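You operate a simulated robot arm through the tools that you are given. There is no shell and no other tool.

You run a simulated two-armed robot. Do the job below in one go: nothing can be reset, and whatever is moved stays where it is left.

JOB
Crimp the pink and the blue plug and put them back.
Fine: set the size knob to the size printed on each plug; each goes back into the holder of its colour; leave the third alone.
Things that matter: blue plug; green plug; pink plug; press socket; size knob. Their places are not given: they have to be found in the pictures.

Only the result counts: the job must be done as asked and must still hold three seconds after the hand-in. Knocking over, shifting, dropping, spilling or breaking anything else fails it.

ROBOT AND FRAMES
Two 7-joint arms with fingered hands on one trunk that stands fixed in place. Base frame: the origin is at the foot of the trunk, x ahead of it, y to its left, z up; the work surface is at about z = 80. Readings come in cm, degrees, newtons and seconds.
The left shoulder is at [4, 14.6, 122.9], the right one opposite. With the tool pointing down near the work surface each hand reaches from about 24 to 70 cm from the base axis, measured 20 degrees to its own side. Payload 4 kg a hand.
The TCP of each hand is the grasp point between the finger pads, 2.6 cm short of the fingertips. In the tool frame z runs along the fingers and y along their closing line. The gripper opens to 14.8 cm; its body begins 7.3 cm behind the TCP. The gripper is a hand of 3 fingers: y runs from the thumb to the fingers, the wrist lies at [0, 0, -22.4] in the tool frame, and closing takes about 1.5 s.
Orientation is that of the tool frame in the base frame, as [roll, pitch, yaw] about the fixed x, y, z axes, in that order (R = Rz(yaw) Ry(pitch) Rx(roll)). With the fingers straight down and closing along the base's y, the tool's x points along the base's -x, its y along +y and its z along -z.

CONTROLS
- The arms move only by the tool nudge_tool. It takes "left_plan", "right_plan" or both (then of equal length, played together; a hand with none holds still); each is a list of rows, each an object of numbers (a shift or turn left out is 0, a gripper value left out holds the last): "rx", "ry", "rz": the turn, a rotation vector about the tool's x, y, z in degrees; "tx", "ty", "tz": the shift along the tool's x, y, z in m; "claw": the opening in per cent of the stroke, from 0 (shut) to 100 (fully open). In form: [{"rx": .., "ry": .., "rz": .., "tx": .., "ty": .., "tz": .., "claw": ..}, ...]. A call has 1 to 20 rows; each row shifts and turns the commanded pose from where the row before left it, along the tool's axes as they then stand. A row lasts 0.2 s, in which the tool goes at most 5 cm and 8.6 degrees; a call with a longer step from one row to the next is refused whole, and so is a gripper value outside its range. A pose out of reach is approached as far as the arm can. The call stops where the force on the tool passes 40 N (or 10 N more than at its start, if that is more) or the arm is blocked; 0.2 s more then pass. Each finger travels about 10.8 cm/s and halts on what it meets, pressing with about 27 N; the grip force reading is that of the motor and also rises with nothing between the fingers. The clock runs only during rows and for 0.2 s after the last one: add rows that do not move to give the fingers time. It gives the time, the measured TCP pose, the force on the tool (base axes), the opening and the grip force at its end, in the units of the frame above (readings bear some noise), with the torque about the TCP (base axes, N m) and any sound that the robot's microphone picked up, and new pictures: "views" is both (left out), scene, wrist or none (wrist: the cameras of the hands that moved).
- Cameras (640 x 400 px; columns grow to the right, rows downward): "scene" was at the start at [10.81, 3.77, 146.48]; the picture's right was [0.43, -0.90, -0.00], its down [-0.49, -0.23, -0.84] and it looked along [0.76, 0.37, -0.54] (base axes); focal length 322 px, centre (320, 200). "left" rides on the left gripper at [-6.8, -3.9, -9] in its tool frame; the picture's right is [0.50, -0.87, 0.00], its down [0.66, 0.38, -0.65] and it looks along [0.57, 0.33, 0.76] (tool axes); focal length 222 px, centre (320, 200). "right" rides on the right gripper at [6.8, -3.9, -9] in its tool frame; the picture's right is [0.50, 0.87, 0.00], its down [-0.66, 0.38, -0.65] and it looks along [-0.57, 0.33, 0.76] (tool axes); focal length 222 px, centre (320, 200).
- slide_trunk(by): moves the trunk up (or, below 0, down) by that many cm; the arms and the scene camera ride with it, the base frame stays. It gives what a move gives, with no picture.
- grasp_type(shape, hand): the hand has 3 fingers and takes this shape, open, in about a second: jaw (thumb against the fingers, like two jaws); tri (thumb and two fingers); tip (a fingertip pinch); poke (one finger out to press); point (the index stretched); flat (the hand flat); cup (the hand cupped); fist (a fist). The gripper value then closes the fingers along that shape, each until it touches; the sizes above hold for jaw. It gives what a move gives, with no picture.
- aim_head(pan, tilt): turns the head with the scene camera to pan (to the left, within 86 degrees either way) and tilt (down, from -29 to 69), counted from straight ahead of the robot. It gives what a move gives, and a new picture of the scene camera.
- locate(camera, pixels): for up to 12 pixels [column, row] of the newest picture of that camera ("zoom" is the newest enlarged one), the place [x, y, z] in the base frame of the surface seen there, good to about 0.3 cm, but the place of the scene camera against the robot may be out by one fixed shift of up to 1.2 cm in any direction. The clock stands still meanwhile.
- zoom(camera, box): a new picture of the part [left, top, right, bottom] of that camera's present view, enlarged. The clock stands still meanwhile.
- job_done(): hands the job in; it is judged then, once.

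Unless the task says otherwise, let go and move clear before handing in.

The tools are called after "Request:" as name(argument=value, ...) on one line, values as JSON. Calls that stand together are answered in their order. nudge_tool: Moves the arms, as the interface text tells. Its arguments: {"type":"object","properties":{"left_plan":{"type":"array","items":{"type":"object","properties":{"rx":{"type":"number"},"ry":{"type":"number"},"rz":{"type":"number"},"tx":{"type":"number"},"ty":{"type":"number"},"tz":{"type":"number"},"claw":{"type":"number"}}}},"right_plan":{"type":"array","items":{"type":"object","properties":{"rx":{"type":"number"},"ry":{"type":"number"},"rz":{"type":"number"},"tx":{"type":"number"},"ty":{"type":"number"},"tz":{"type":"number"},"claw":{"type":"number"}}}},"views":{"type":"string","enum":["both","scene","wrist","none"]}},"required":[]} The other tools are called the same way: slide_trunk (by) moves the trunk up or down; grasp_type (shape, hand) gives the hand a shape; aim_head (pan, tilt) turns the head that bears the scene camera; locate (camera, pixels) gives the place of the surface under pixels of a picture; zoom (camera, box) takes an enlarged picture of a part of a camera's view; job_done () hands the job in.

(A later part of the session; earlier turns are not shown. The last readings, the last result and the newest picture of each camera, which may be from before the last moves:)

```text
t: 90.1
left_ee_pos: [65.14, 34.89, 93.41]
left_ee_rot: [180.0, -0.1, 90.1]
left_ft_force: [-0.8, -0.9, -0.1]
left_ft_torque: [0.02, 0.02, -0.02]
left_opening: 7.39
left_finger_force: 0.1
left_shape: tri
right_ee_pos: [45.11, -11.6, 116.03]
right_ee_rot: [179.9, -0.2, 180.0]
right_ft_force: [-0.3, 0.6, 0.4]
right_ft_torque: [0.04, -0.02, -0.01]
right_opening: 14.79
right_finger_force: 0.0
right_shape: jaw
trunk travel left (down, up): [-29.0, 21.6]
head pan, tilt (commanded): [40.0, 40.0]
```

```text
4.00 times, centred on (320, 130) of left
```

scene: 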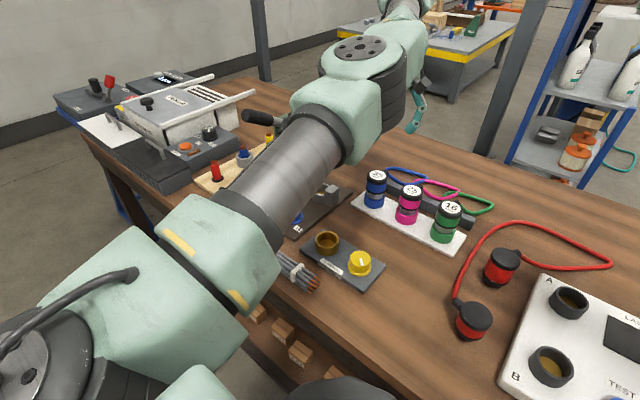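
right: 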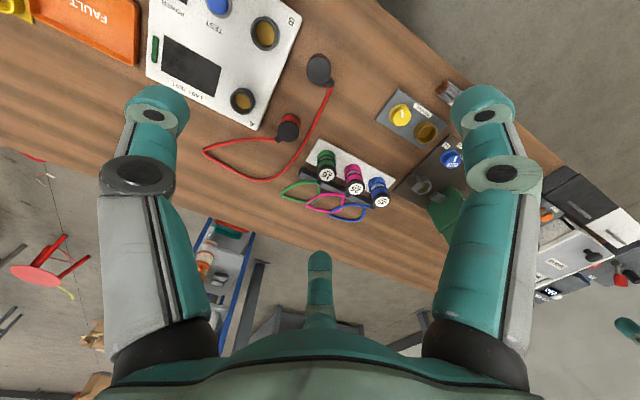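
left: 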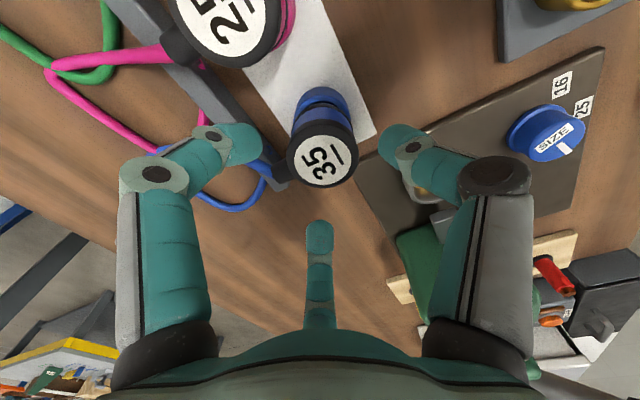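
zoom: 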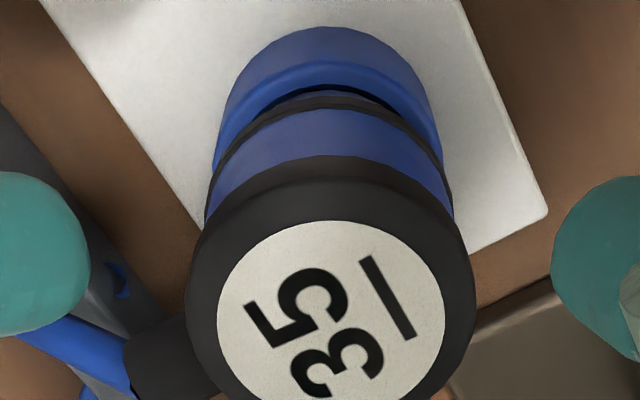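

Blue is offset only about 1 mm from the hand's centre. I correct that and go down to the grip height.

Request:
nudge_tool(left_plan=[{"tx": 0.001, "ty": -0.0006, "tz": 0.02}, {"tz": 0.012}, {"tz": 0.009}, {}, {}], views="wrist")

```text
t: 91.3
left_ee_pos: [65.02, 35.04, 89.29]
left_ee_rot: [-179.9, 0.0, 90.1]
left_ft_force: [0.8, -1.2, 0.3]
left_ft_torque: [0.03, 0.03, 0.0]
left_opening: 7.37
left_finger_force: 0.1
left_shape: tri
right_ee_pos: [45.03, -11.63, 115.96]
right_ee_rot: [179.8, -0.1, 180.0]
right_ft_force: [-1.3, -0.4, 0.5]
right_ft_torque: [0.02, 0.01, 0.01]
right_opening: 14.77
right_finger_force: 0.0
right_shape: jaw
trunk travel left (down, up): [-29.0, 21.6]
head pan, tilt (commanded): [40.0, 40.0]
```

left: 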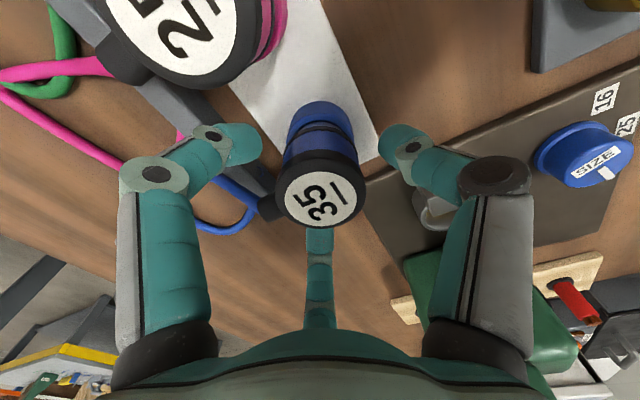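

The TCP reads y=35.04 while blue was located near 34.7, so I check the centring with a zoom before closing.

Request:
zoom(camera="left", box=[240, 130, 400, 230])

Request:
locate(camera="left", pixels=[[320, 199], [283, 196], [361, 196], [320, 175], [320, 222], [320, 140]])

```text
4.00 times, centred on (320, 180) of left
```

zoom: 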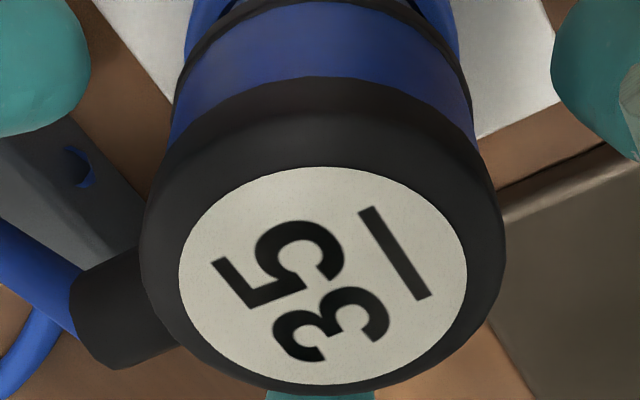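

```text
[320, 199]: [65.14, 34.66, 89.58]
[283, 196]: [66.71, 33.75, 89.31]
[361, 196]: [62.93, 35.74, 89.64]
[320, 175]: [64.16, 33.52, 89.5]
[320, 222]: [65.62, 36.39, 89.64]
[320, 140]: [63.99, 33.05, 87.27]
```

The label centre shows blue is about 4 mm toward −y of the hand centre. I shift by (−0.12,−0.42) cm, then close.

Request:
nudge_tool(left_plan=[{"tx": -0.0042, "ty": -0.0012}, {}, {}], views="wrist")

```text
t: 92.1
left_ee_pos: [64.93, 34.5, 89.26]
left_ee_rot: [-179.8, 0.1, 90.1]
left_ft_force: [-0.7, -0.3, -0.1]
left_ft_torque: [0.02, 0.02, -0.04]
left_opening: 7.39
left_finger_force: 0.1
left_shape: tri
right_ee_pos: [45.12, -11.67, 115.97]
right_ee_rot: [179.8, -0.1, 180.0]
right_ft_force: [-0.4, 0.2, -0.9]
right_ft_torque: [-0.02, -0.02, 0.05]
right_opening: 14.8
right_finger_force: 0.1
right_shape: jaw
trunk travel left (down, up): [-29.0, 21.6]
head pan, tilt (commanded): [40.0, 40.0]
```

left: 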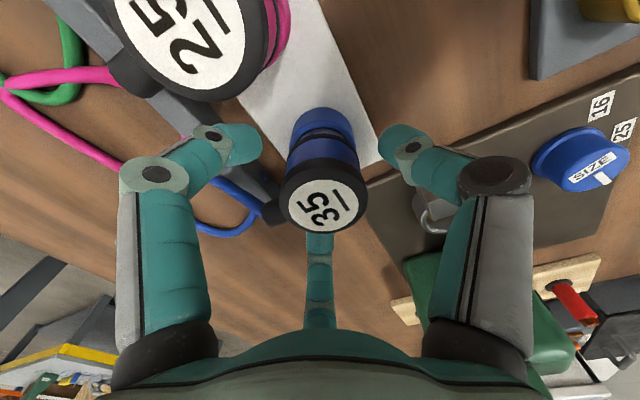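

Blue's label is now at (325,207), the same place pink had when gripped. I close on it.

Request:
nudge_tool(left_plan=[{"claw": 42}, {"claw": 36}, {"claw": 28}, {"claw": 20}, {}, {}, {}], views="wrist")

```text
t: 93.7
left_ee_pos: [65.02, 34.59, 89.38]
left_ee_rot: [-179.9, 0.0, 90.1]
left_ft_force: [0.3, -0.3, 0.3]
left_ft_torque: [-0.01, 0.04, -0.01]
left_opening: 4.05
left_finger_force: 27.1
left_shape: tri
right_ee_pos: [44.96, -11.64, 116.04]
right_ee_rot: [-179.9, -0.1, 180.0]
right_ft_force: [0.1, 0.6, 0.5]
right_ft_torque: [-0.02, 0.01, 0.02]
right_opening: 14.79
right_finger_force: 0.0
right_shape: jaw
trunk travel left (down, up): [-29.0, 21.6]
head pan, tilt (commanded): [40.0, 40.0]
```

left: 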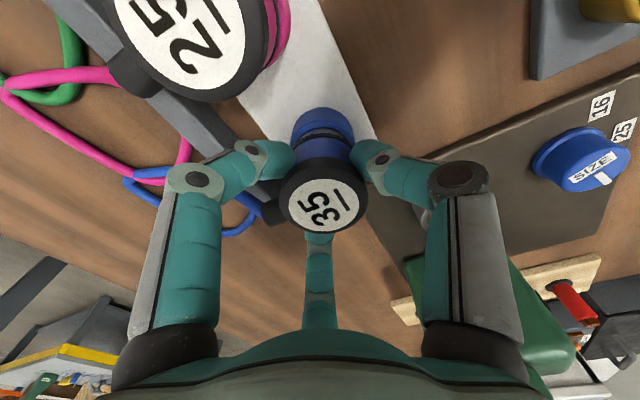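

Blue is gripped (4.05 cm, 27 N) with negligible side force; its holder centre is about (65.0,34.57). I lift it.

Request:
nudge_tool(left_plan=[{"tz": -0.008}, {"tz": -0.012}, {"tz": -0.015}, {"tz": -0.02}, {"tz": -0.025}, {"tz": -0.03}, {"tz": -0.025}, {}], views="both")

```text
t: 95.5
left_ee_pos: [64.82, 34.55, 102.98]
left_ee_rot: [-179.9, 0.1, 90.1]
left_ft_force: [0.7, 0.5, -0.7]
left_ft_torque: [0.02, 0.02, 0.01]
left_opening: 4.05
left_finger_force: 27.6
left_shape: tri
right_ee_pos: [44.9, -11.59, 116.01]
right_ee_rot: [180.0, -0.1, -180.0]
right_ft_force: [-0.2, -1.1, -0.1]
right_ft_torque: [0.0, -0.01, -0.03]
right_opening: 14.81
right_finger_force: 0.0
right_shape: jaw
trunk travel left (down, up): [-29.0, 21.6]
head pan, tilt (commanded): [40.0, 40.0]
```

scene: 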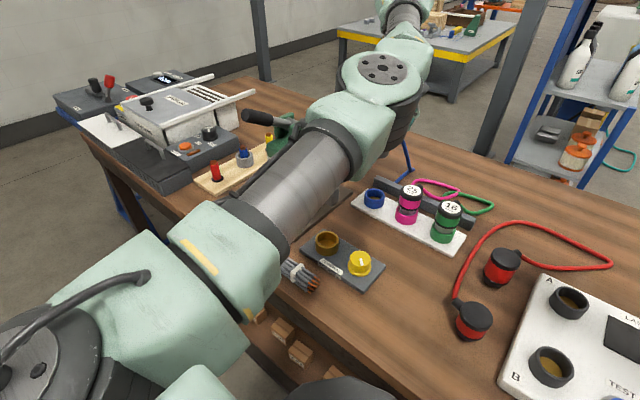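
left: 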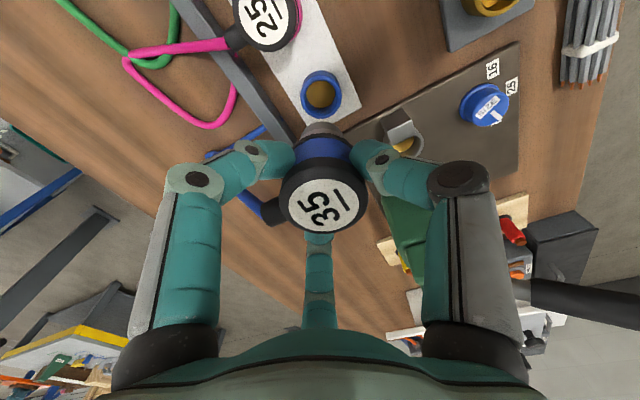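

Blue is out and clear. I carry it over the socket (57.95,46.38) and turn the hand to yaw 60.

Request:
nudge_tool(left_plan=[{"tx": 0.0295, "ty": -0.01733}, {"tx": 0.0295, "ty": -0.01733}, {"tx": 0.0295, "ty": -0.01733}, {"tx": 0.0295, "ty": -0.01733}, {"rz": 7.5}, {"rz": 7.5}, {"rz": 7.5}, {"rz": 7.5}, {}, {}], views="both")

Request:
zoom(camera="left", box=[256, 40, 384, 120])

```text
t: 97.7
left_ee_pos: [57.95, 46.36, 102.86]
left_ee_rot: [-179.9, 0.1, 60.0]
left_ft_force: [0.9, 0.1, -1.4]
left_ft_torque: [0.01, -0.01, 0.01]
left_opening: 4.01
left_finger_force: 26.8
left_shape: tri
right_ee_pos: [45.09, -11.71, 115.95]
right_ee_rot: [-180.0, -0.1, -179.9]
right_ft_force: [0.5, -0.6, 0.6]
right_ft_torque: [0.02, -0.01, 0.01]
right_opening: 14.78
right_finger_force: 0.0
right_shape: jaw
trunk travel left (down, up): [-29.0, 21.6]
head pan, tilt (commanded): [40.0, 40.0]
```

scene: 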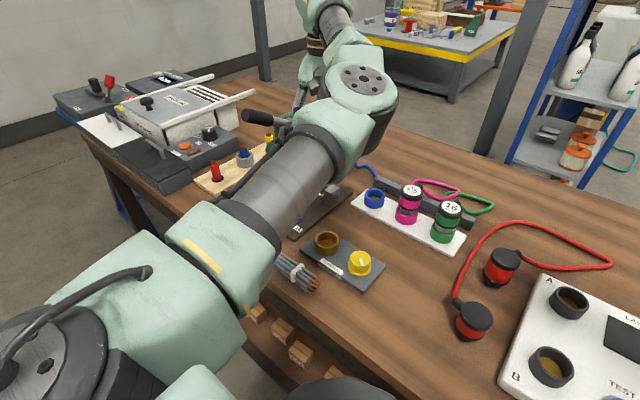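
left: 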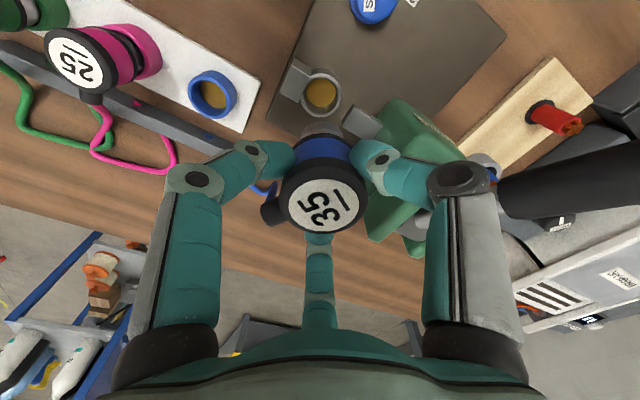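

```text
5.00 times, centred on (320, 80) of left
```

zoom: 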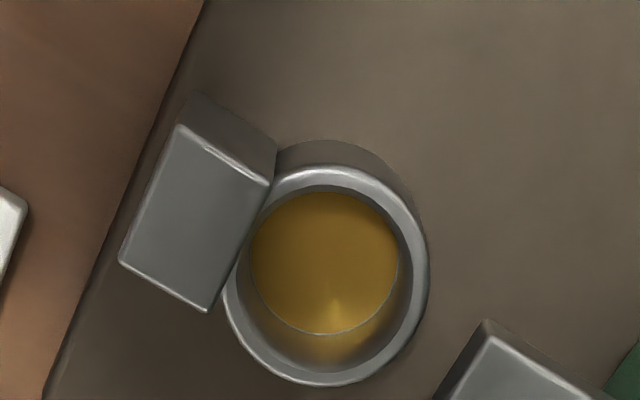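

The socket ring's centre lies within 1 mm of the plug axis. I descend to just above the ring.

Request:
nudge_tool(left_plan=[{"tz": 0.03}, {"tz": 0.03}, {"tz": 0.02}, {"tz": 0.014}, {}], views="wrist")

Request:
zoom(camera="left", box=[240, 80, 400, 180])

```text
t: 98.9
left_ee_pos: [57.67, 46.33, 93.33]
left_ee_rot: [-179.9, 0.0, 60.0]
left_ft_force: [0.8, 0.1, -1.7]
left_ft_torque: [0.0, -0.05, 0.02]
left_opening: 4.06
left_finger_force: 27.1
left_shape: tri
right_ee_pos: [45.03, -11.74, 115.95]
right_ee_rot: [-180.0, -0.1, -180.0]
right_ft_force: [0.3, 0.7, 0.0]
right_ft_torque: [-0.03, 0.0, 0.01]
right_opening: 14.77
right_finger_force: 0.0
right_shape: jaw
trunk travel left (down, up): [-29.0, 21.6]
head pan, tilt (commanded): [40.0, 40.0]
```

left: 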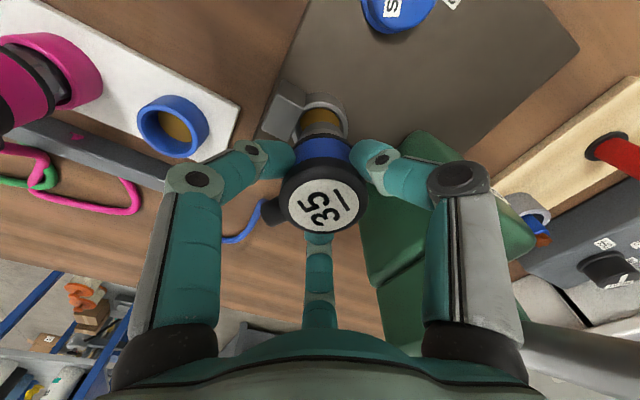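

```text
4.00 times, centred on (320, 130) of left
```

zoom: 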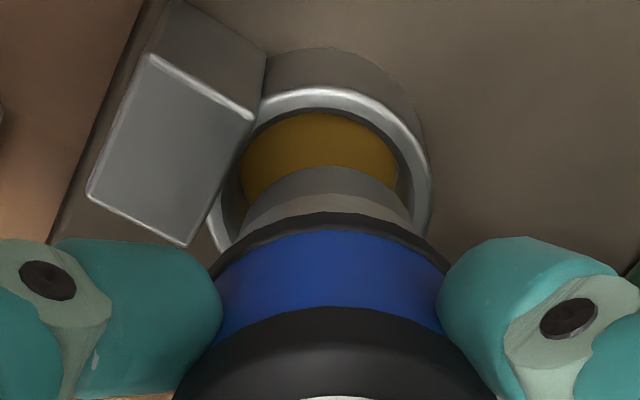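

The shaft (centre 329) sits about 1.5 mm right of the ring's centre (320). I correct by 1.5 mm while lowering a bit.

Request:
nudge_tool(left_plan=[{"tx": -0.0005, "ty": 0.0014, "tz": 0.004}, {"tz": 0.008}, {"tz": 0.008}, {}], views="wrist")

Request:
zoom(camera="left", box=[240, 80, 400, 180])

```text
t: 99.9
left_ee_pos: [57.98, 46.09, 91.48]
left_ee_rot: [180.0, 0.1, 60.2]
left_ft_force: [-0.4, 0.2, -0.7]
left_ft_torque: [0.0, 0.01, 0.02]
left_opening: 4.04
left_finger_force: 27.1
left_shape: tri
right_ee_pos: [45.0, -11.64, 116.08]
right_ee_rot: [180.0, -0.1, 179.9]
right_ft_force: [-0.2, -0.6, 0.5]
right_ft_torque: [0.01, -0.04, -0.04]
right_opening: 14.8
right_finger_force: 0.0
right_shape: jaw
trunk travel left (down, up): [-29.0, 21.6]
head pan, tilt (commanded): [40.0, 40.0]
```

left: 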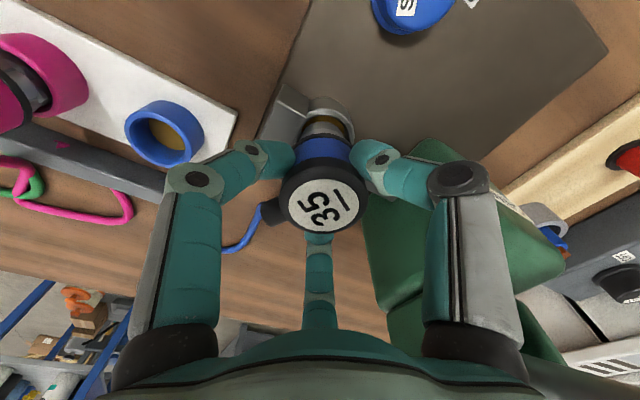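

```text
4.00 times, centred on (320, 130) of left
```

zoom: 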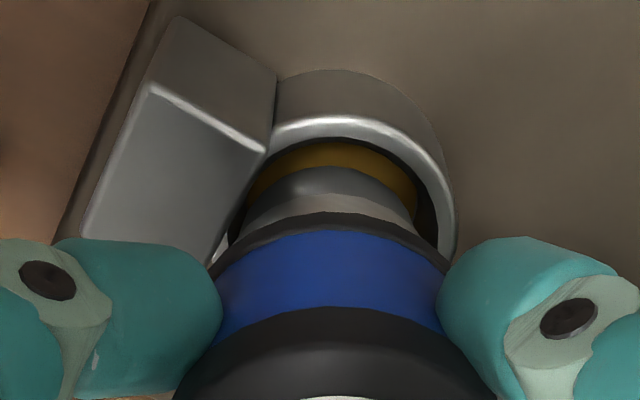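

Now the ring is slightly right of the shaft, so I overcorrected; I take back half and continue lowering gently.

Request:
nudge_tool(left_plan=[{"tx": 0.0004, "ty": -0.0008, "tz": 0.002}, {"tz": 0.004}, {"tz": 0.004}, {}], views="wrist")

Request:
zoom(camera="left", box=[240, 80, 400, 180])

```text
t: 100.9
left_ee_pos: [57.85, 46.27, 90.37]
left_ee_rot: [180.0, 0.2, 60.2]
left_ft_force: [-1.3, -1.6, -1.1]
left_ft_torque: [-0.07, 0.09, -0.02]
left_opening: 4.03
left_finger_force: 26.9
left_shape: tri
right_ee_pos: [44.97, -11.61, 116.04]
right_ee_rot: [179.9, -0.2, -179.9]
right_ft_force: [0.6, 1.0, 0.3]
right_ft_torque: [0.03, 0.01, 0.02]
right_opening: 14.81
right_finger_force: 0.1
right_shape: jaw
trunk travel left (down, up): [-29.0, 21.6]
head pan, tilt (commanded): [40.0, 40.0]
```

left: 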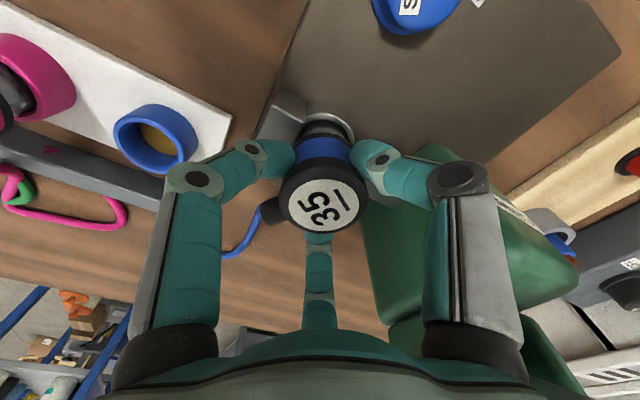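

```text
4.00 times, centred on (320, 130) of left
```

zoom: 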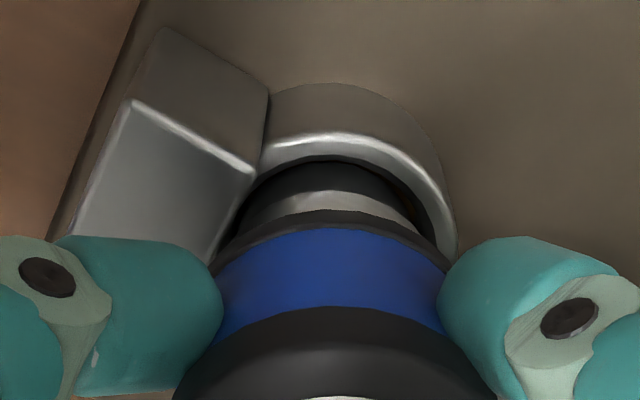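

The shaft has entered the ring with only ~2 N side force. I continue down.

Request:
nudge_tool(left_plan=[{"tz": 0.003}, {"tz": 0.003}, {"tz": 0.003}, {"tz": 0.002}, {}], views="none")

```text
t: 102.1
left_ee_pos: [57.85, 46.1, 89.54]
left_ee_rot: [180.0, 0.1, 60.0]
left_ft_force: [-1.1, -1.8, 5.5]
left_ft_torque: [-0.05, 0.08, -0.01]
left_opening: 4.06
left_finger_force: 26.6
left_shape: tri
right_ee_pos: [45.01, -11.8, 115.98]
right_ee_rot: [179.9, 0.0, 179.9]
right_ft_force: [-0.6, 0.5, -0.5]
right_ft_torque: [-0.04, 0.0, -0.03]
right_opening: 14.8
right_finger_force: 0.0
right_shape: jaw
trunk travel left (down, up): [-29.0, 21.6]
head pan, tilt (commanded): [40.0, 40.0]
```

Contact is starting (5.5 N up at z≈89.5). I press 2–3 mm more to be sure it is seated.

Request:
nudge_tool(left_plan=[{"tz": 0.001}, {"tz": 0.001}, {}], views="wrist")

Request:
zoom(camera="left", box=[240, 80, 400, 180])

```text
t: 102.9
left_ee_pos: [57.86, 46.17, 89.44]
left_ee_rot: [179.9, -0.3, 60.1]
left_ft_force: [0.9, -0.1, 17.2]
left_ft_torque: [0.06, 0.0, -0.02]
left_opening: 4.08
left_finger_force: 26.7
left_shape: tri
right_ee_pos: [44.96, -11.81, 115.92]
right_ee_rot: [179.8, 0.0, -179.9]
right_ft_force: [-0.1, -0.1, -0.8]
right_ft_torque: [0.0, -0.01, 0.01]
right_opening: 14.79
right_finger_force: 0.0
right_shape: jaw
trunk travel left (down, up): [-29.0, 21.6]
head pan, tilt (commanded): [40.0, 40.0]
```

left: 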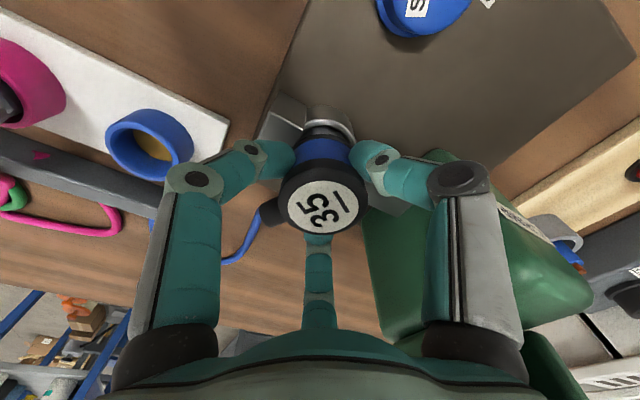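

```text
4.00 times, centred on (320, 130) of left
```

zoom: 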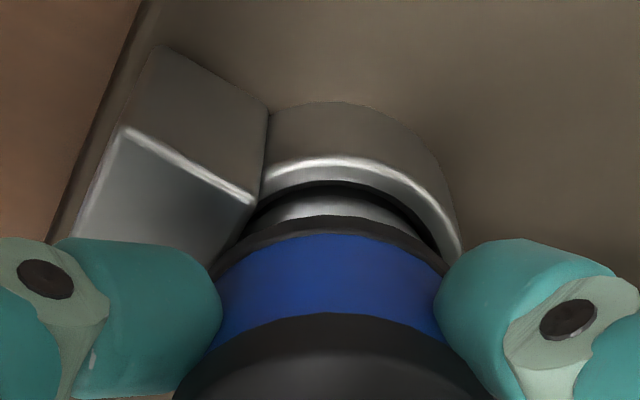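

Blue is seated in the socket (17 N up). I release it and lift 7 cm to check it stands.

Request:
nudge_tool(left_plan=[{"tz": -0.0015}, {"claw": 35}, {"claw": 42}, {"claw": 50}, {}, {}, {"tz": -0.01}, {"tz": -0.02}, {"tz": -0.02}, {"tz": -0.02}, {}], views="wrist")

Request:
zoom(camera="left", box=[240, 80, 400, 180])

```text
t: 105.3
left_ee_pos: [57.74, 46.28, 96.53]
left_ee_rot: [-179.9, 0.1, 60.1]
left_ft_force: [-0.2, 0.3, 0.5]
left_ft_torque: [0.0, -0.01, -0.01]
left_opening: 7.35
left_finger_force: 0.0
left_shape: tri
right_ee_pos: [45.1, -11.66, 116.06]
right_ee_rot: [-180.0, -0.1, -180.0]
right_ft_force: [0.0, 0.6, 1.1]
right_ft_torque: [0.0, 0.01, 0.02]
right_opening: 14.79
right_finger_force: 0.0
right_shape: jaw
trunk travel left (down, up): [-29.0, 21.6]
head pan, tilt (commanded): [40.0, 40.0]
```

left: 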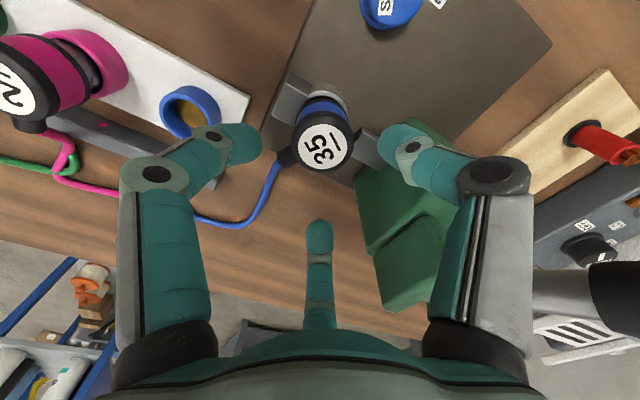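

```text
4.00 times, centred on (320, 130) of left
```

zoom: 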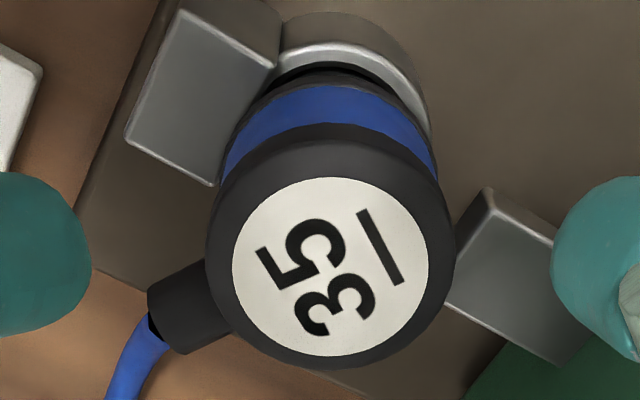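

Blue stands in the socket by itself. I raise the trunk and hand and move over the lever, closing the fingers.

Request:
slide_trunk(by=11)

Request:
nudge_tool(left_plan=[{"tz": -0.04}, {"tz": -0.04}, {"tz": -0.035}, {"tx": 0.01275, "ty": -0.0338, "claw": 30}, {"tx": 0.01275, "ty": -0.0338}, {"tx": 0.01275, "ty": -0.0338}, {"tx": 0.01275, "ty": -0.0338, "claw": 5}, {}, {}, {}], views="both")

Request:
zoom(camera="left", box=[240, 60, 400, 160])

Request:
zoom(camera="scene", box=[256, 190, 352, 250])

```text
t: 106.7
left_ee_pos: [57.93, 46.18, 107.5]
left_ee_rot: [-179.9, 0.1, 60.2]
left_ft_force: [-0.2, -0.4, -0.2]
left_ft_torque: [-0.01, 0.0, 0.02]
left_opening: 7.38
left_finger_force: 0.1
left_shape: tri
right_ee_pos: [44.99, -11.57, 127.02]
right_ee_rot: [-180.0, -0.1, -179.9]
right_ft_force: [0.0, 0.0, 0.6]
right_ft_torque: [0.04, 0.0, 0.0]
right_opening: 14.8
right_finger_force: 0.1
right_shape: jaw
trunk travel left (down, up): [-40.0, 10.6]
head pan, tilt (commanded): [40.0, 40.0]
```

```text
t: 108.9
left_ee_pos: [48.35, 57.32, 118.74]
left_ee_rot: [-180.0, 0.1, 60.1]
left_ft_force: [0.6, -0.1, 0.0]
left_ft_torque: [0.0, -0.01, -0.02]
left_opening: 0.77
left_finger_force: 0.2
left_shape: tri
right_ee_pos: [44.92, -11.6, 127.04]
right_ee_rot: [-179.9, -0.1, 179.9]
right_ft_force: [0.1, 0.6, 0.9]
right_ft_torque: [0.01, 0.02, -0.01]
right_opening: 14.79
right_finger_force: 0.1
right_shape: jaw
trunk travel left (down, up): [-40.0, 10.6]
head pan, tilt (commanded): [40.0, 40.0]
```

scene: 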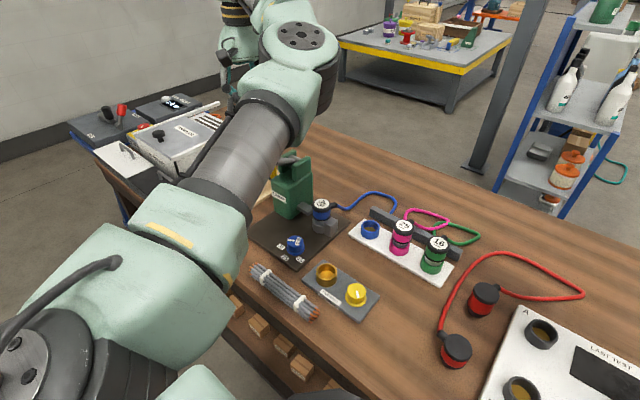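
left: 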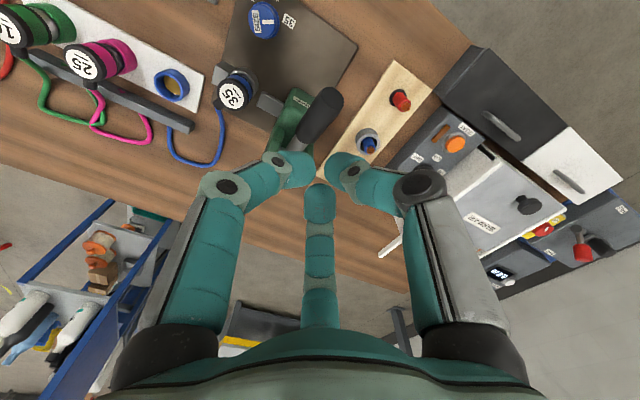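

```text
4.00 times, centred on (320, 110) of left
```

zoom: 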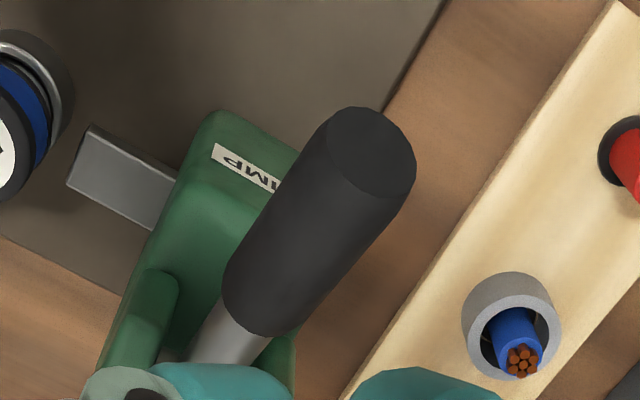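

```text
6.67 times, centred on (304, 220) of scene
```

zoom: 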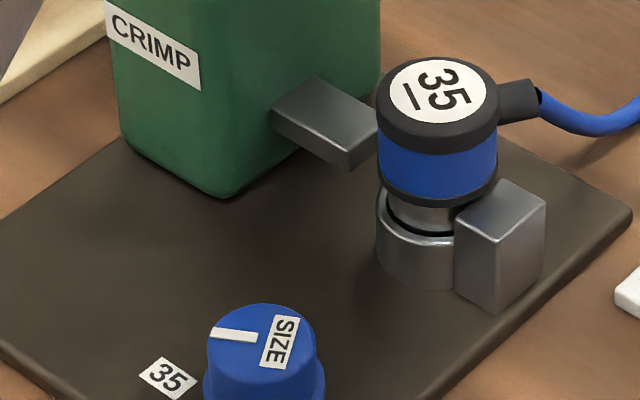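

Blue stands smooth-shafted in the socket and the knob's tick points at 35. I line up over (48.7,57.6) and descend onto the lever.

Request:
nudge_tool(left_plan=[{"tx": 0.0042, "ty": 0.0016}, {"tz": 0.03}, {"tz": 0.03}, {"tz": 0.03}, {"tz": 0.02}, {"tz": 0.01}, {}], views="wrist")

```text
t: 110.5
left_ee_pos: [49.1, 57.62, 106.9]
left_ee_rot: [180.0, -0.1, 60.0]
left_ft_force: [0.7, -0.7, 1.1]
left_ft_torque: [0.01, 0.02, 0.02]
left_opening: 0.73
left_finger_force: 0.0
left_shape: tri
right_ee_pos: [45.02, -11.61, 126.9]
right_ee_rot: [179.9, -0.1, 179.9]
right_ft_force: [-0.2, 0.3, -0.1]
right_ft_torque: [0.01, 0.0, -0.03]
right_opening: 14.8
right_finger_force: 0.1
right_shape: jaw
trunk travel left (down, up): [-40.0, 10.6]
head pan, tilt (commanded): [40.0, 40.0]
```

left: 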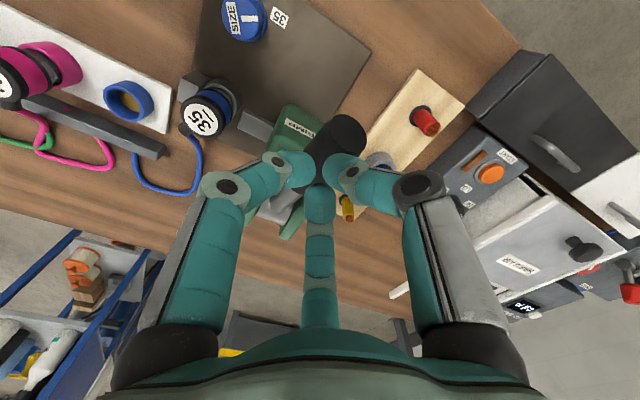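

The tips touch the handle. I press down steadily.

Request:
nudge_tool(left_plan=[{"ty": -0.002, "tz": 0.008}, {"tz": 0.008}, {"tz": 0.008}, {"tz": 0.008}, {"tz": 0.008}, {"tz": 0.008}, {"tz": 0.008}, {}], views="wrist")

```text
t: 112.3
left_ee_pos: [48.84, 57.8, 101.32]
left_ee_rot: [-179.9, 0.0, 60.1]
left_ft_force: [-0.6, -0.8, 3.1]
left_ft_torque: [-0.01, 0.07, 0.02]
left_opening: 0.79
left_finger_force: 0.0
left_shape: tri
right_ee_pos: [45.0, -11.62, 127.2]
right_ee_rot: [179.9, 0.1, 180.0]
right_ft_force: [0.1, -0.2, -0.1]
right_ft_torque: [-0.02, 0.0, 0.0]
right_opening: 14.81
right_finger_force: 0.2
right_shape: jaw
trunk travel left (down, up): [-40.0, 10.6]
head pan, tilt (commanded): [40.0, 40.0]
```

left: 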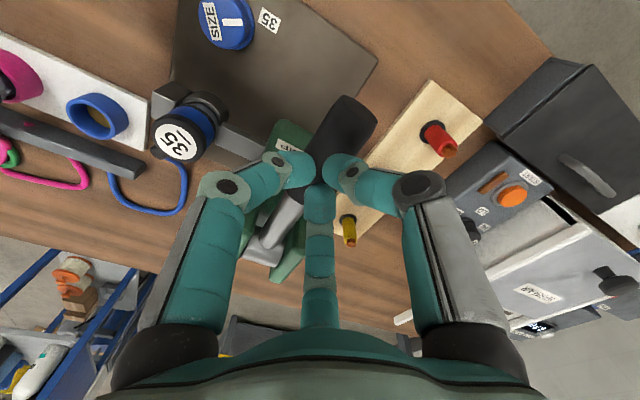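

The lever is going down with ~3 N. I continue with a small y correction.

Request:
nudge_tool(left_plan=[{"tx": -0.0017, "ty": 0.001, "tz": 0.008}, {"tz": 0.008}, {"tz": 0.008}, {"tz": 0.008}, {"tz": 0.006}, {}], views="wrist")

```text
t: 113.7
left_ee_pos: [48.73, 57.49, 97.5]
left_ee_rot: [-180.0, 0.0, 60.2]
left_ft_force: [-1.0, 0.7, 9.9]
left_ft_torque: [0.05, 0.03, 0.01]
left_opening: 0.8
left_finger_force: 0.0
left_shape: tri
right_ee_pos: [45.02, -11.67, 127.02]
right_ee_rot: [179.9, 0.0, 180.0]
right_ft_force: [0.4, 0.3, 0.3]
right_ft_torque: [-0.01, 0.0, -0.02]
right_opening: 14.8
right_finger_force: 0.0
right_shape: jaw
trunk travel left (down, up): [-40.0, 10.6]
head pan, tilt (commanded): [40.0, 40.0]
```

left: 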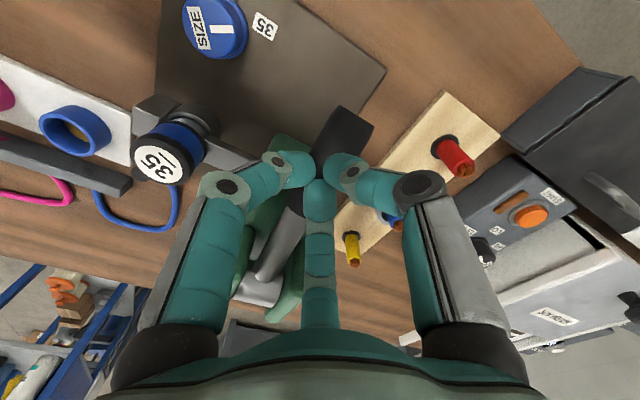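

Force is 9.9 N and the ram is near the plug. I press to the end stop in smaller steps.

Request:
nudge_tool(left_plan=[{"tz": 0.004}, {"tz": 0.004}, {"tz": 0.004}, {"tz": 0.004}, {"tz": 0.003}, {"tz": 0.003}, {"tz": 0.003}, {}], views="wrist")

Request:
locate(camera="left", pixels=[[345, 125], [335, 140], [290, 230], [270, 270], [225, 160], [215, 155]])

```text
t: 115.5
left_ee_pos: [48.41, 57.19, 95.53]
left_ee_rot: [-180.0, -0.2, 60.2]
left_ft_force: [-8.1, -0.4, 32.2]
left_ft_torque: [0.08, 0.38, 0.05]
left_opening: 1.35
left_finger_force: 27.2
left_shape: tri
right_ee_pos: [44.65, -12.07, 127.13]
right_ee_rot: [179.8, 0.2, -179.9]
right_ft_force: [-0.1, -0.1, -0.5]
right_ft_torque: [0.0, -0.03, -0.04]
right_opening: 14.77
right_finger_force: 0.0
right_shape: jaw
trunk travel left (down, up): [-40.0, 10.6]
head pan, tilt (commanded): [40.0, 40.0]
```

left: 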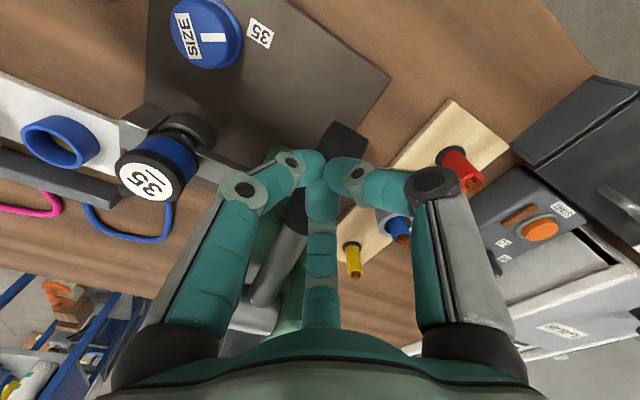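

```text
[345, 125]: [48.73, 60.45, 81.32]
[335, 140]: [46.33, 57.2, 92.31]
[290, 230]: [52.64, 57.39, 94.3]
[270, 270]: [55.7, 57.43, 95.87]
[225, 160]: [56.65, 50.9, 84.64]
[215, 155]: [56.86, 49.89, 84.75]
```

The lever is at the same bottom position as before (end at z≈92.3) with 32 N. I press one touch more and look for the crimp on blue's shaft.

Request:
nudge_tool(left_plan=[{"tz": 0.001}, {"tz": 0.001}, {}], views="wrist")

Request:
zoom(camera="left", box=[100, 90, 260, 190])

```text
t: 116.3
left_ee_pos: [48.42, 57.33, 95.46]
left_ee_rot: [179.9, -0.4, 60.2]
left_ft_force: [-11.6, -0.2, 40.0]
left_ft_torque: [0.16, 0.49, 0.04]
left_opening: 1.37
left_finger_force: 26.9
left_shape: tri
right_ee_pos: [44.49, -12.09, 127.2]
right_ee_rot: [179.6, 0.2, -180.0]
right_ft_force: [-0.2, -0.6, -0.2]
right_ft_torque: [0.01, 0.03, -0.03]
right_opening: 14.8
right_finger_force: 0.0
right_shape: jaw
trunk travel left (down, up): [-40.0, 10.6]
head pan, tilt (commanded): [40.0, 40.0]
```

left: 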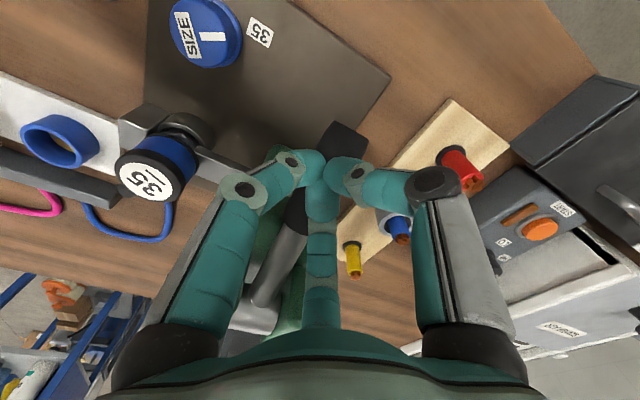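

```text
4.00 times, centred on (180, 140) of left
```

zoom: 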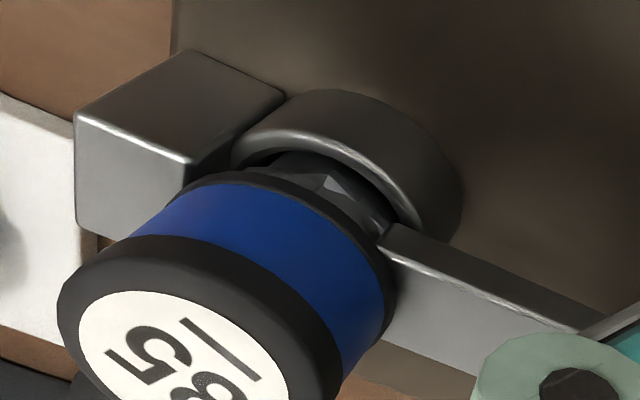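

Blue's shaft now shows crimp facets at (330,180) in the zoom. I ease the lever up slowly and rise clear.

Request:
nudge_tool(left_plan=[{"tz": -0.006}, {"tz": -0.01}, {"tz": -0.01}, {"tz": -0.01}, {"tz": -0.01}, {"tz": -0.015}, {"tz": -0.02}, {"tz": -0.02}, {"tz": -0.03}, {"tz": -0.03}, {"tz": -0.04}, {"tz": -0.03, "claw": 50}, {}, {}, {}], views="both")

Request:
zoom(camera="scene", box=[272, 185, 368, 245])

```text
t: 119.5
left_ee_pos: [48.93, 57.6, 118.13]
left_ee_rot: [-179.9, 0.0, 60.1]
left_ft_force: [-0.3, -0.8, 0.0]
left_ft_torque: [-0.02, 0.01, 0.03]
left_opening: 7.35
left_finger_force: 0.0
left_shape: tri
right_ee_pos: [45.03, -11.63, 127.06]
right_ee_rot: [179.9, -0.2, -180.0]
right_ft_force: [-0.4, 0.4, 0.4]
right_ft_torque: [-0.02, -0.01, 0.02]
right_opening: 14.79
right_finger_force: 0.0
right_shape: jaw
trunk travel left (down, up): [-40.0, 10.6]
head pan, tilt (commanded): [40.0, 40.0]
```

scene: 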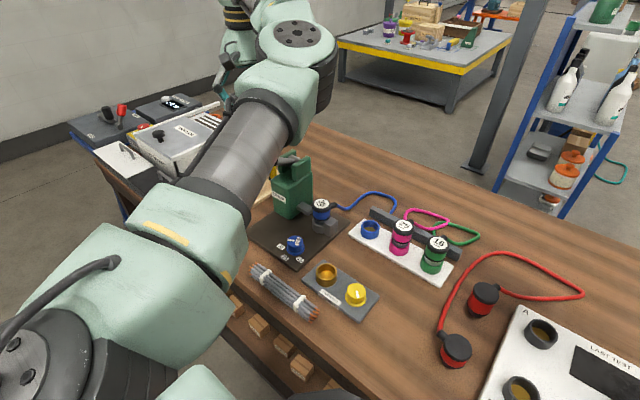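
left: 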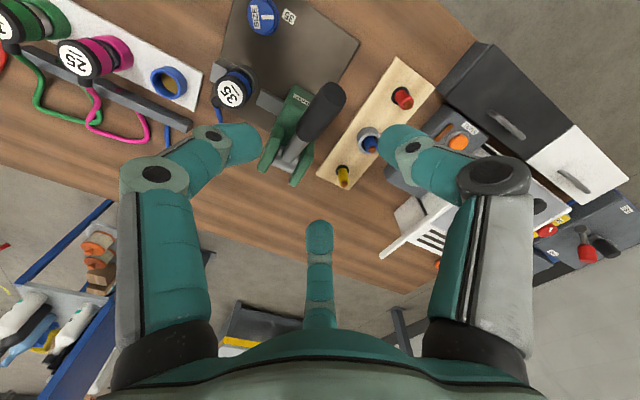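

```text
6.67 times, centred on (320, 215) of scene
```

zoom: 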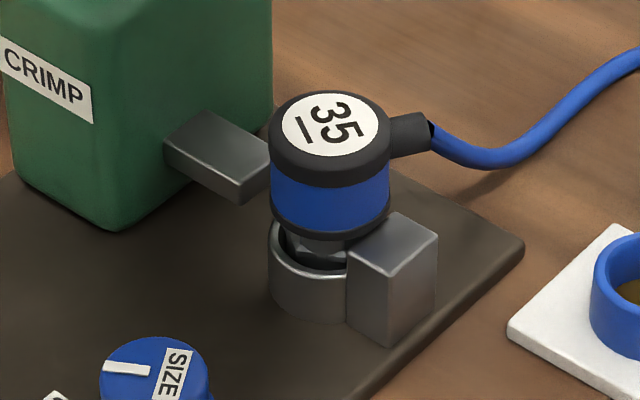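

Blue is crimped and the lever has returned. I go back over the socket, then lower the trunk as before.

Request:
nudge_tool(left_plan=[{"tx": -0.0129, "ty": 0.0337}, {"tx": -0.0129, "ty": 0.0337}, {"tx": -0.0129, "ty": 0.0337}, {"tx": -0.0129, "ty": 0.0337}, {"tz": 0.03}, {"tz": 0.03}, {"tz": 0.03}, {"tz": 0.02}, {}], views="none")

Request:
slide_trunk(by=-11)

Request:
nudge_tool(left_plan=[{}], views="wrist")

Request:
zoom(camera="left", box=[240, 80, 400, 180])

```text
t: 121.5
left_ee_pos: [57.95, 46.43, 106.67]
left_ee_rot: [179.9, 0.0, 60.1]
left_ft_force: [0.3, -0.2, -0.4]
left_ft_torque: [0.02, -0.02, 0.0]
left_opening: 7.37
left_finger_force: 0.0
left_shape: tri
right_ee_pos: [45.04, -11.66, 126.85]
right_ee_rot: [180.0, -0.1, -180.0]
right_ft_force: [0.2, 0.5, -0.6]
right_ft_torque: [0.02, 0.01, -0.02]
right_opening: 14.77
right_finger_force: 0.0
right_shape: jaw
trunk travel left (down, up): [-40.0, 10.6]
head pan, tilt (commanded): [40.0, 40.0]
```

```text
t: 122.9
left_ee_pos: [57.86, 46.35, 95.69]
left_ee_rot: [-180.0, -0.1, 60.1]
left_ft_force: [-0.7, 0.2, 0.3]
left_ft_torque: [0.0, 0.01, 0.0]
left_opening: 7.36
left_finger_force: 0.0
left_shape: tri
right_ee_pos: [44.92, -11.74, 115.99]
right_ee_rot: [179.9, -0.1, -180.0]
right_ft_force: [-0.1, -0.1, -0.8]
right_ft_torque: [0.01, 0.01, -0.03]
right_opening: 14.79
right_finger_force: 0.1
right_shape: jaw
trunk travel left (down, up): [-29.0, 21.6]
head pan, tilt (commanded): [40.0, 40.0]
```

```text
t: 123.3
left_ee_pos: [58.0, 46.29, 95.68]
left_ee_rot: [180.0, 0.1, 60.0]
left_ft_force: [0.7, 0.4, -0.3]
left_ft_torque: [0.0, -0.01, 0.0]
left_opening: 7.35
left_finger_force: 0.1
left_shape: tri
right_ee_pos: [45.19, -11.62, 116.08]
right_ee_rot: [179.9, 0.0, 180.0]
right_ft_force: [-0.4, 0.5, 0.2]
right_ft_torque: [0.01, -0.03, -0.01]
right_opening: 14.8
right_finger_force: 0.1
right_shape: jaw
trunk travel left (down, up): [-29.0, 21.6]
head pan, tilt (commanded): [40.0, 40.0]
```

left: 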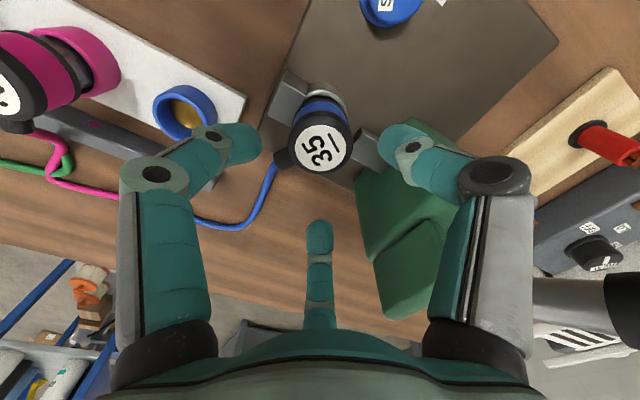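

```text
4.00 times, centred on (320, 130) of left
```

zoom: 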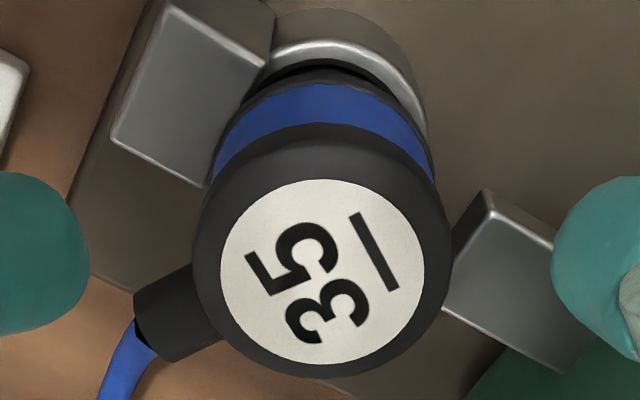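

Blue's cap is centred beneath the hand. I descend to the grip height and close.

Request:
nudge_tool(left_plan=[{"tz": 0.02}, {"tz": 0.02}, {"tz": 0.015}, {"tz": 0.008}, {"tz": 0.002}, {}], views="wrist")

Request:
nudge_tool(left_plan=[{"claw": 42}, {"claw": 36}, {"claw": 28}, {"claw": 20}, {}, {}, {}], views="wrist")

```text
t: 124.7
left_ee_pos: [57.94, 46.21, 89.18]
left_ee_rot: [180.0, 0.0, 60.1]
left_ft_force: [0.2, -0.1, 0.0]
left_ft_torque: [0.0, 0.03, -0.01]
left_opening: 7.33
left_finger_force: 0.0
left_shape: tri
right_ee_pos: [45.05, -11.65, 116.01]
right_ee_rot: [179.9, -0.2, 180.0]
right_ft_force: [0.0, -0.9, -0.3]
right_ft_torque: [0.03, 0.0, 0.0]
right_opening: 14.76
right_finger_force: 0.1
right_shape: jaw
trunk travel left (down, up): [-29.0, 21.6]
head pan, tilt (commanded): [40.0, 40.0]
```

left: 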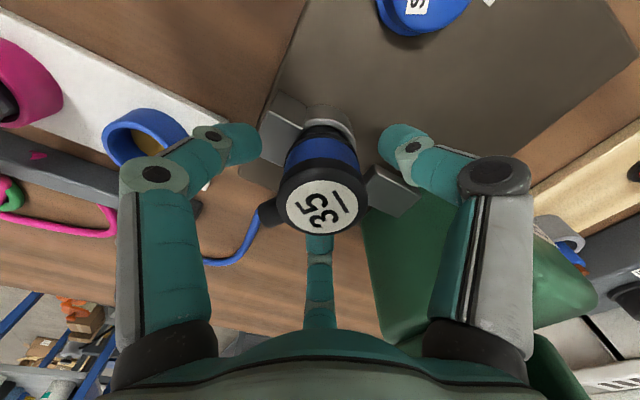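

```text
t: 126.3
left_ee_pos: [57.87, 46.33, 89.23]
left_ee_rot: [-180.0, 0.1, 60.2]
left_ft_force: [0.0, 1.1, 0.3]
left_ft_torque: [0.02, 0.0, -0.02]
left_opening: 4.11
left_finger_force: 27.3
left_shape: tri
right_ee_pos: [44.99, -11.68, 115.96]
right_ee_rot: [180.0, -0.1, 179.9]
right_ft_force: [-0.1, 0.2, 0.3]
right_ft_torque: [0.03, -0.03, 0.01]
right_opening: 14.81
right_finger_force: 0.1
right_shape: jaw
trunk travel left (down, up): [-29.0, 21.6]
head pan, tilt (commanded): [40.0, 40.0]
```

left: 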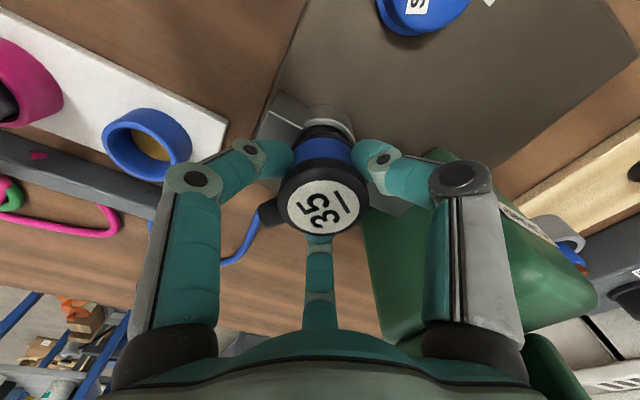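

Blue is gripped (4.11 cm, 27 N). I lift it, carry it over its own holder at (65.0,34.57), and turn back to yaw 90.

Request:
nudge_tool(left_plan=[{"tz": -0.008}, {"tz": -0.012}, {"tz": -0.015}, {"tz": -0.02}, {"tz": -0.025}, {"tz": -0.03}, {"tz": -0.028}, {"tx": -0.01668, "ty": 0.03007}, {"tx": -0.01668, "ty": 0.03007}, {"tx": -0.01668, "ty": 0.03007}, {"tx": -0.01668, "ty": 0.03007}, {"rz": -7.5}, {"rz": -7.5}, {"rz": -7.5}, {"rz": -7.5}, {}, {}], views="both")

Request:
zoom(camera="left", box=[240, 40, 400, 140])

```text
t: 129.9
left_ee_pos: [65.02, 34.71, 103.02]
left_ee_rot: [-179.9, 0.1, 90.2]
left_ft_force: [-1.0, -0.3, -2.1]
left_ft_torque: [0.02, 0.01, 0.01]
left_opening: 4.12
left_finger_force: 27.1
left_shape: tri
right_ee_pos: [44.96, -11.66, 115.87]
right_ee_rot: [-179.9, 0.0, -180.0]
right_ft_force: [-0.6, -0.3, -0.2]
right_ft_torque: [-0.01, 0.0, -0.02]
right_opening: 14.78
right_finger_force: 0.1
right_shape: jaw
trunk travel left (down, up): [-29.0, 21.6]
head pan, tilt (commanded): [40.0, 40.0]
```

scene: 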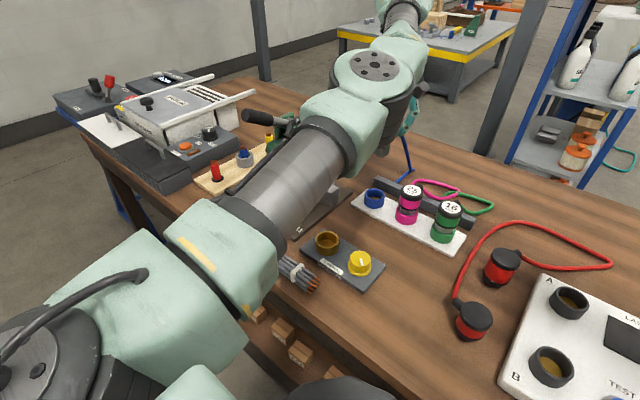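
left: 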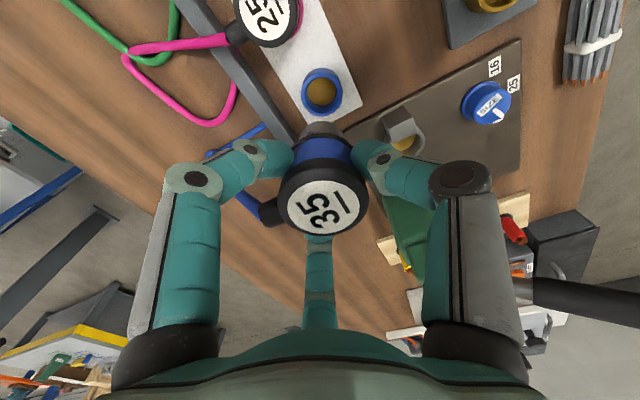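

```text
4.00 times, centred on (320, 90) of left
```

zoom: 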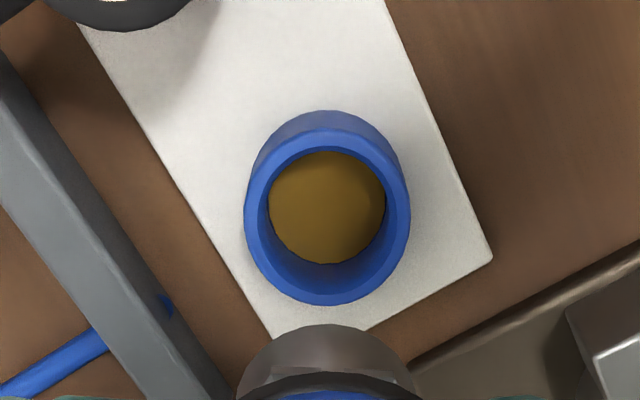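

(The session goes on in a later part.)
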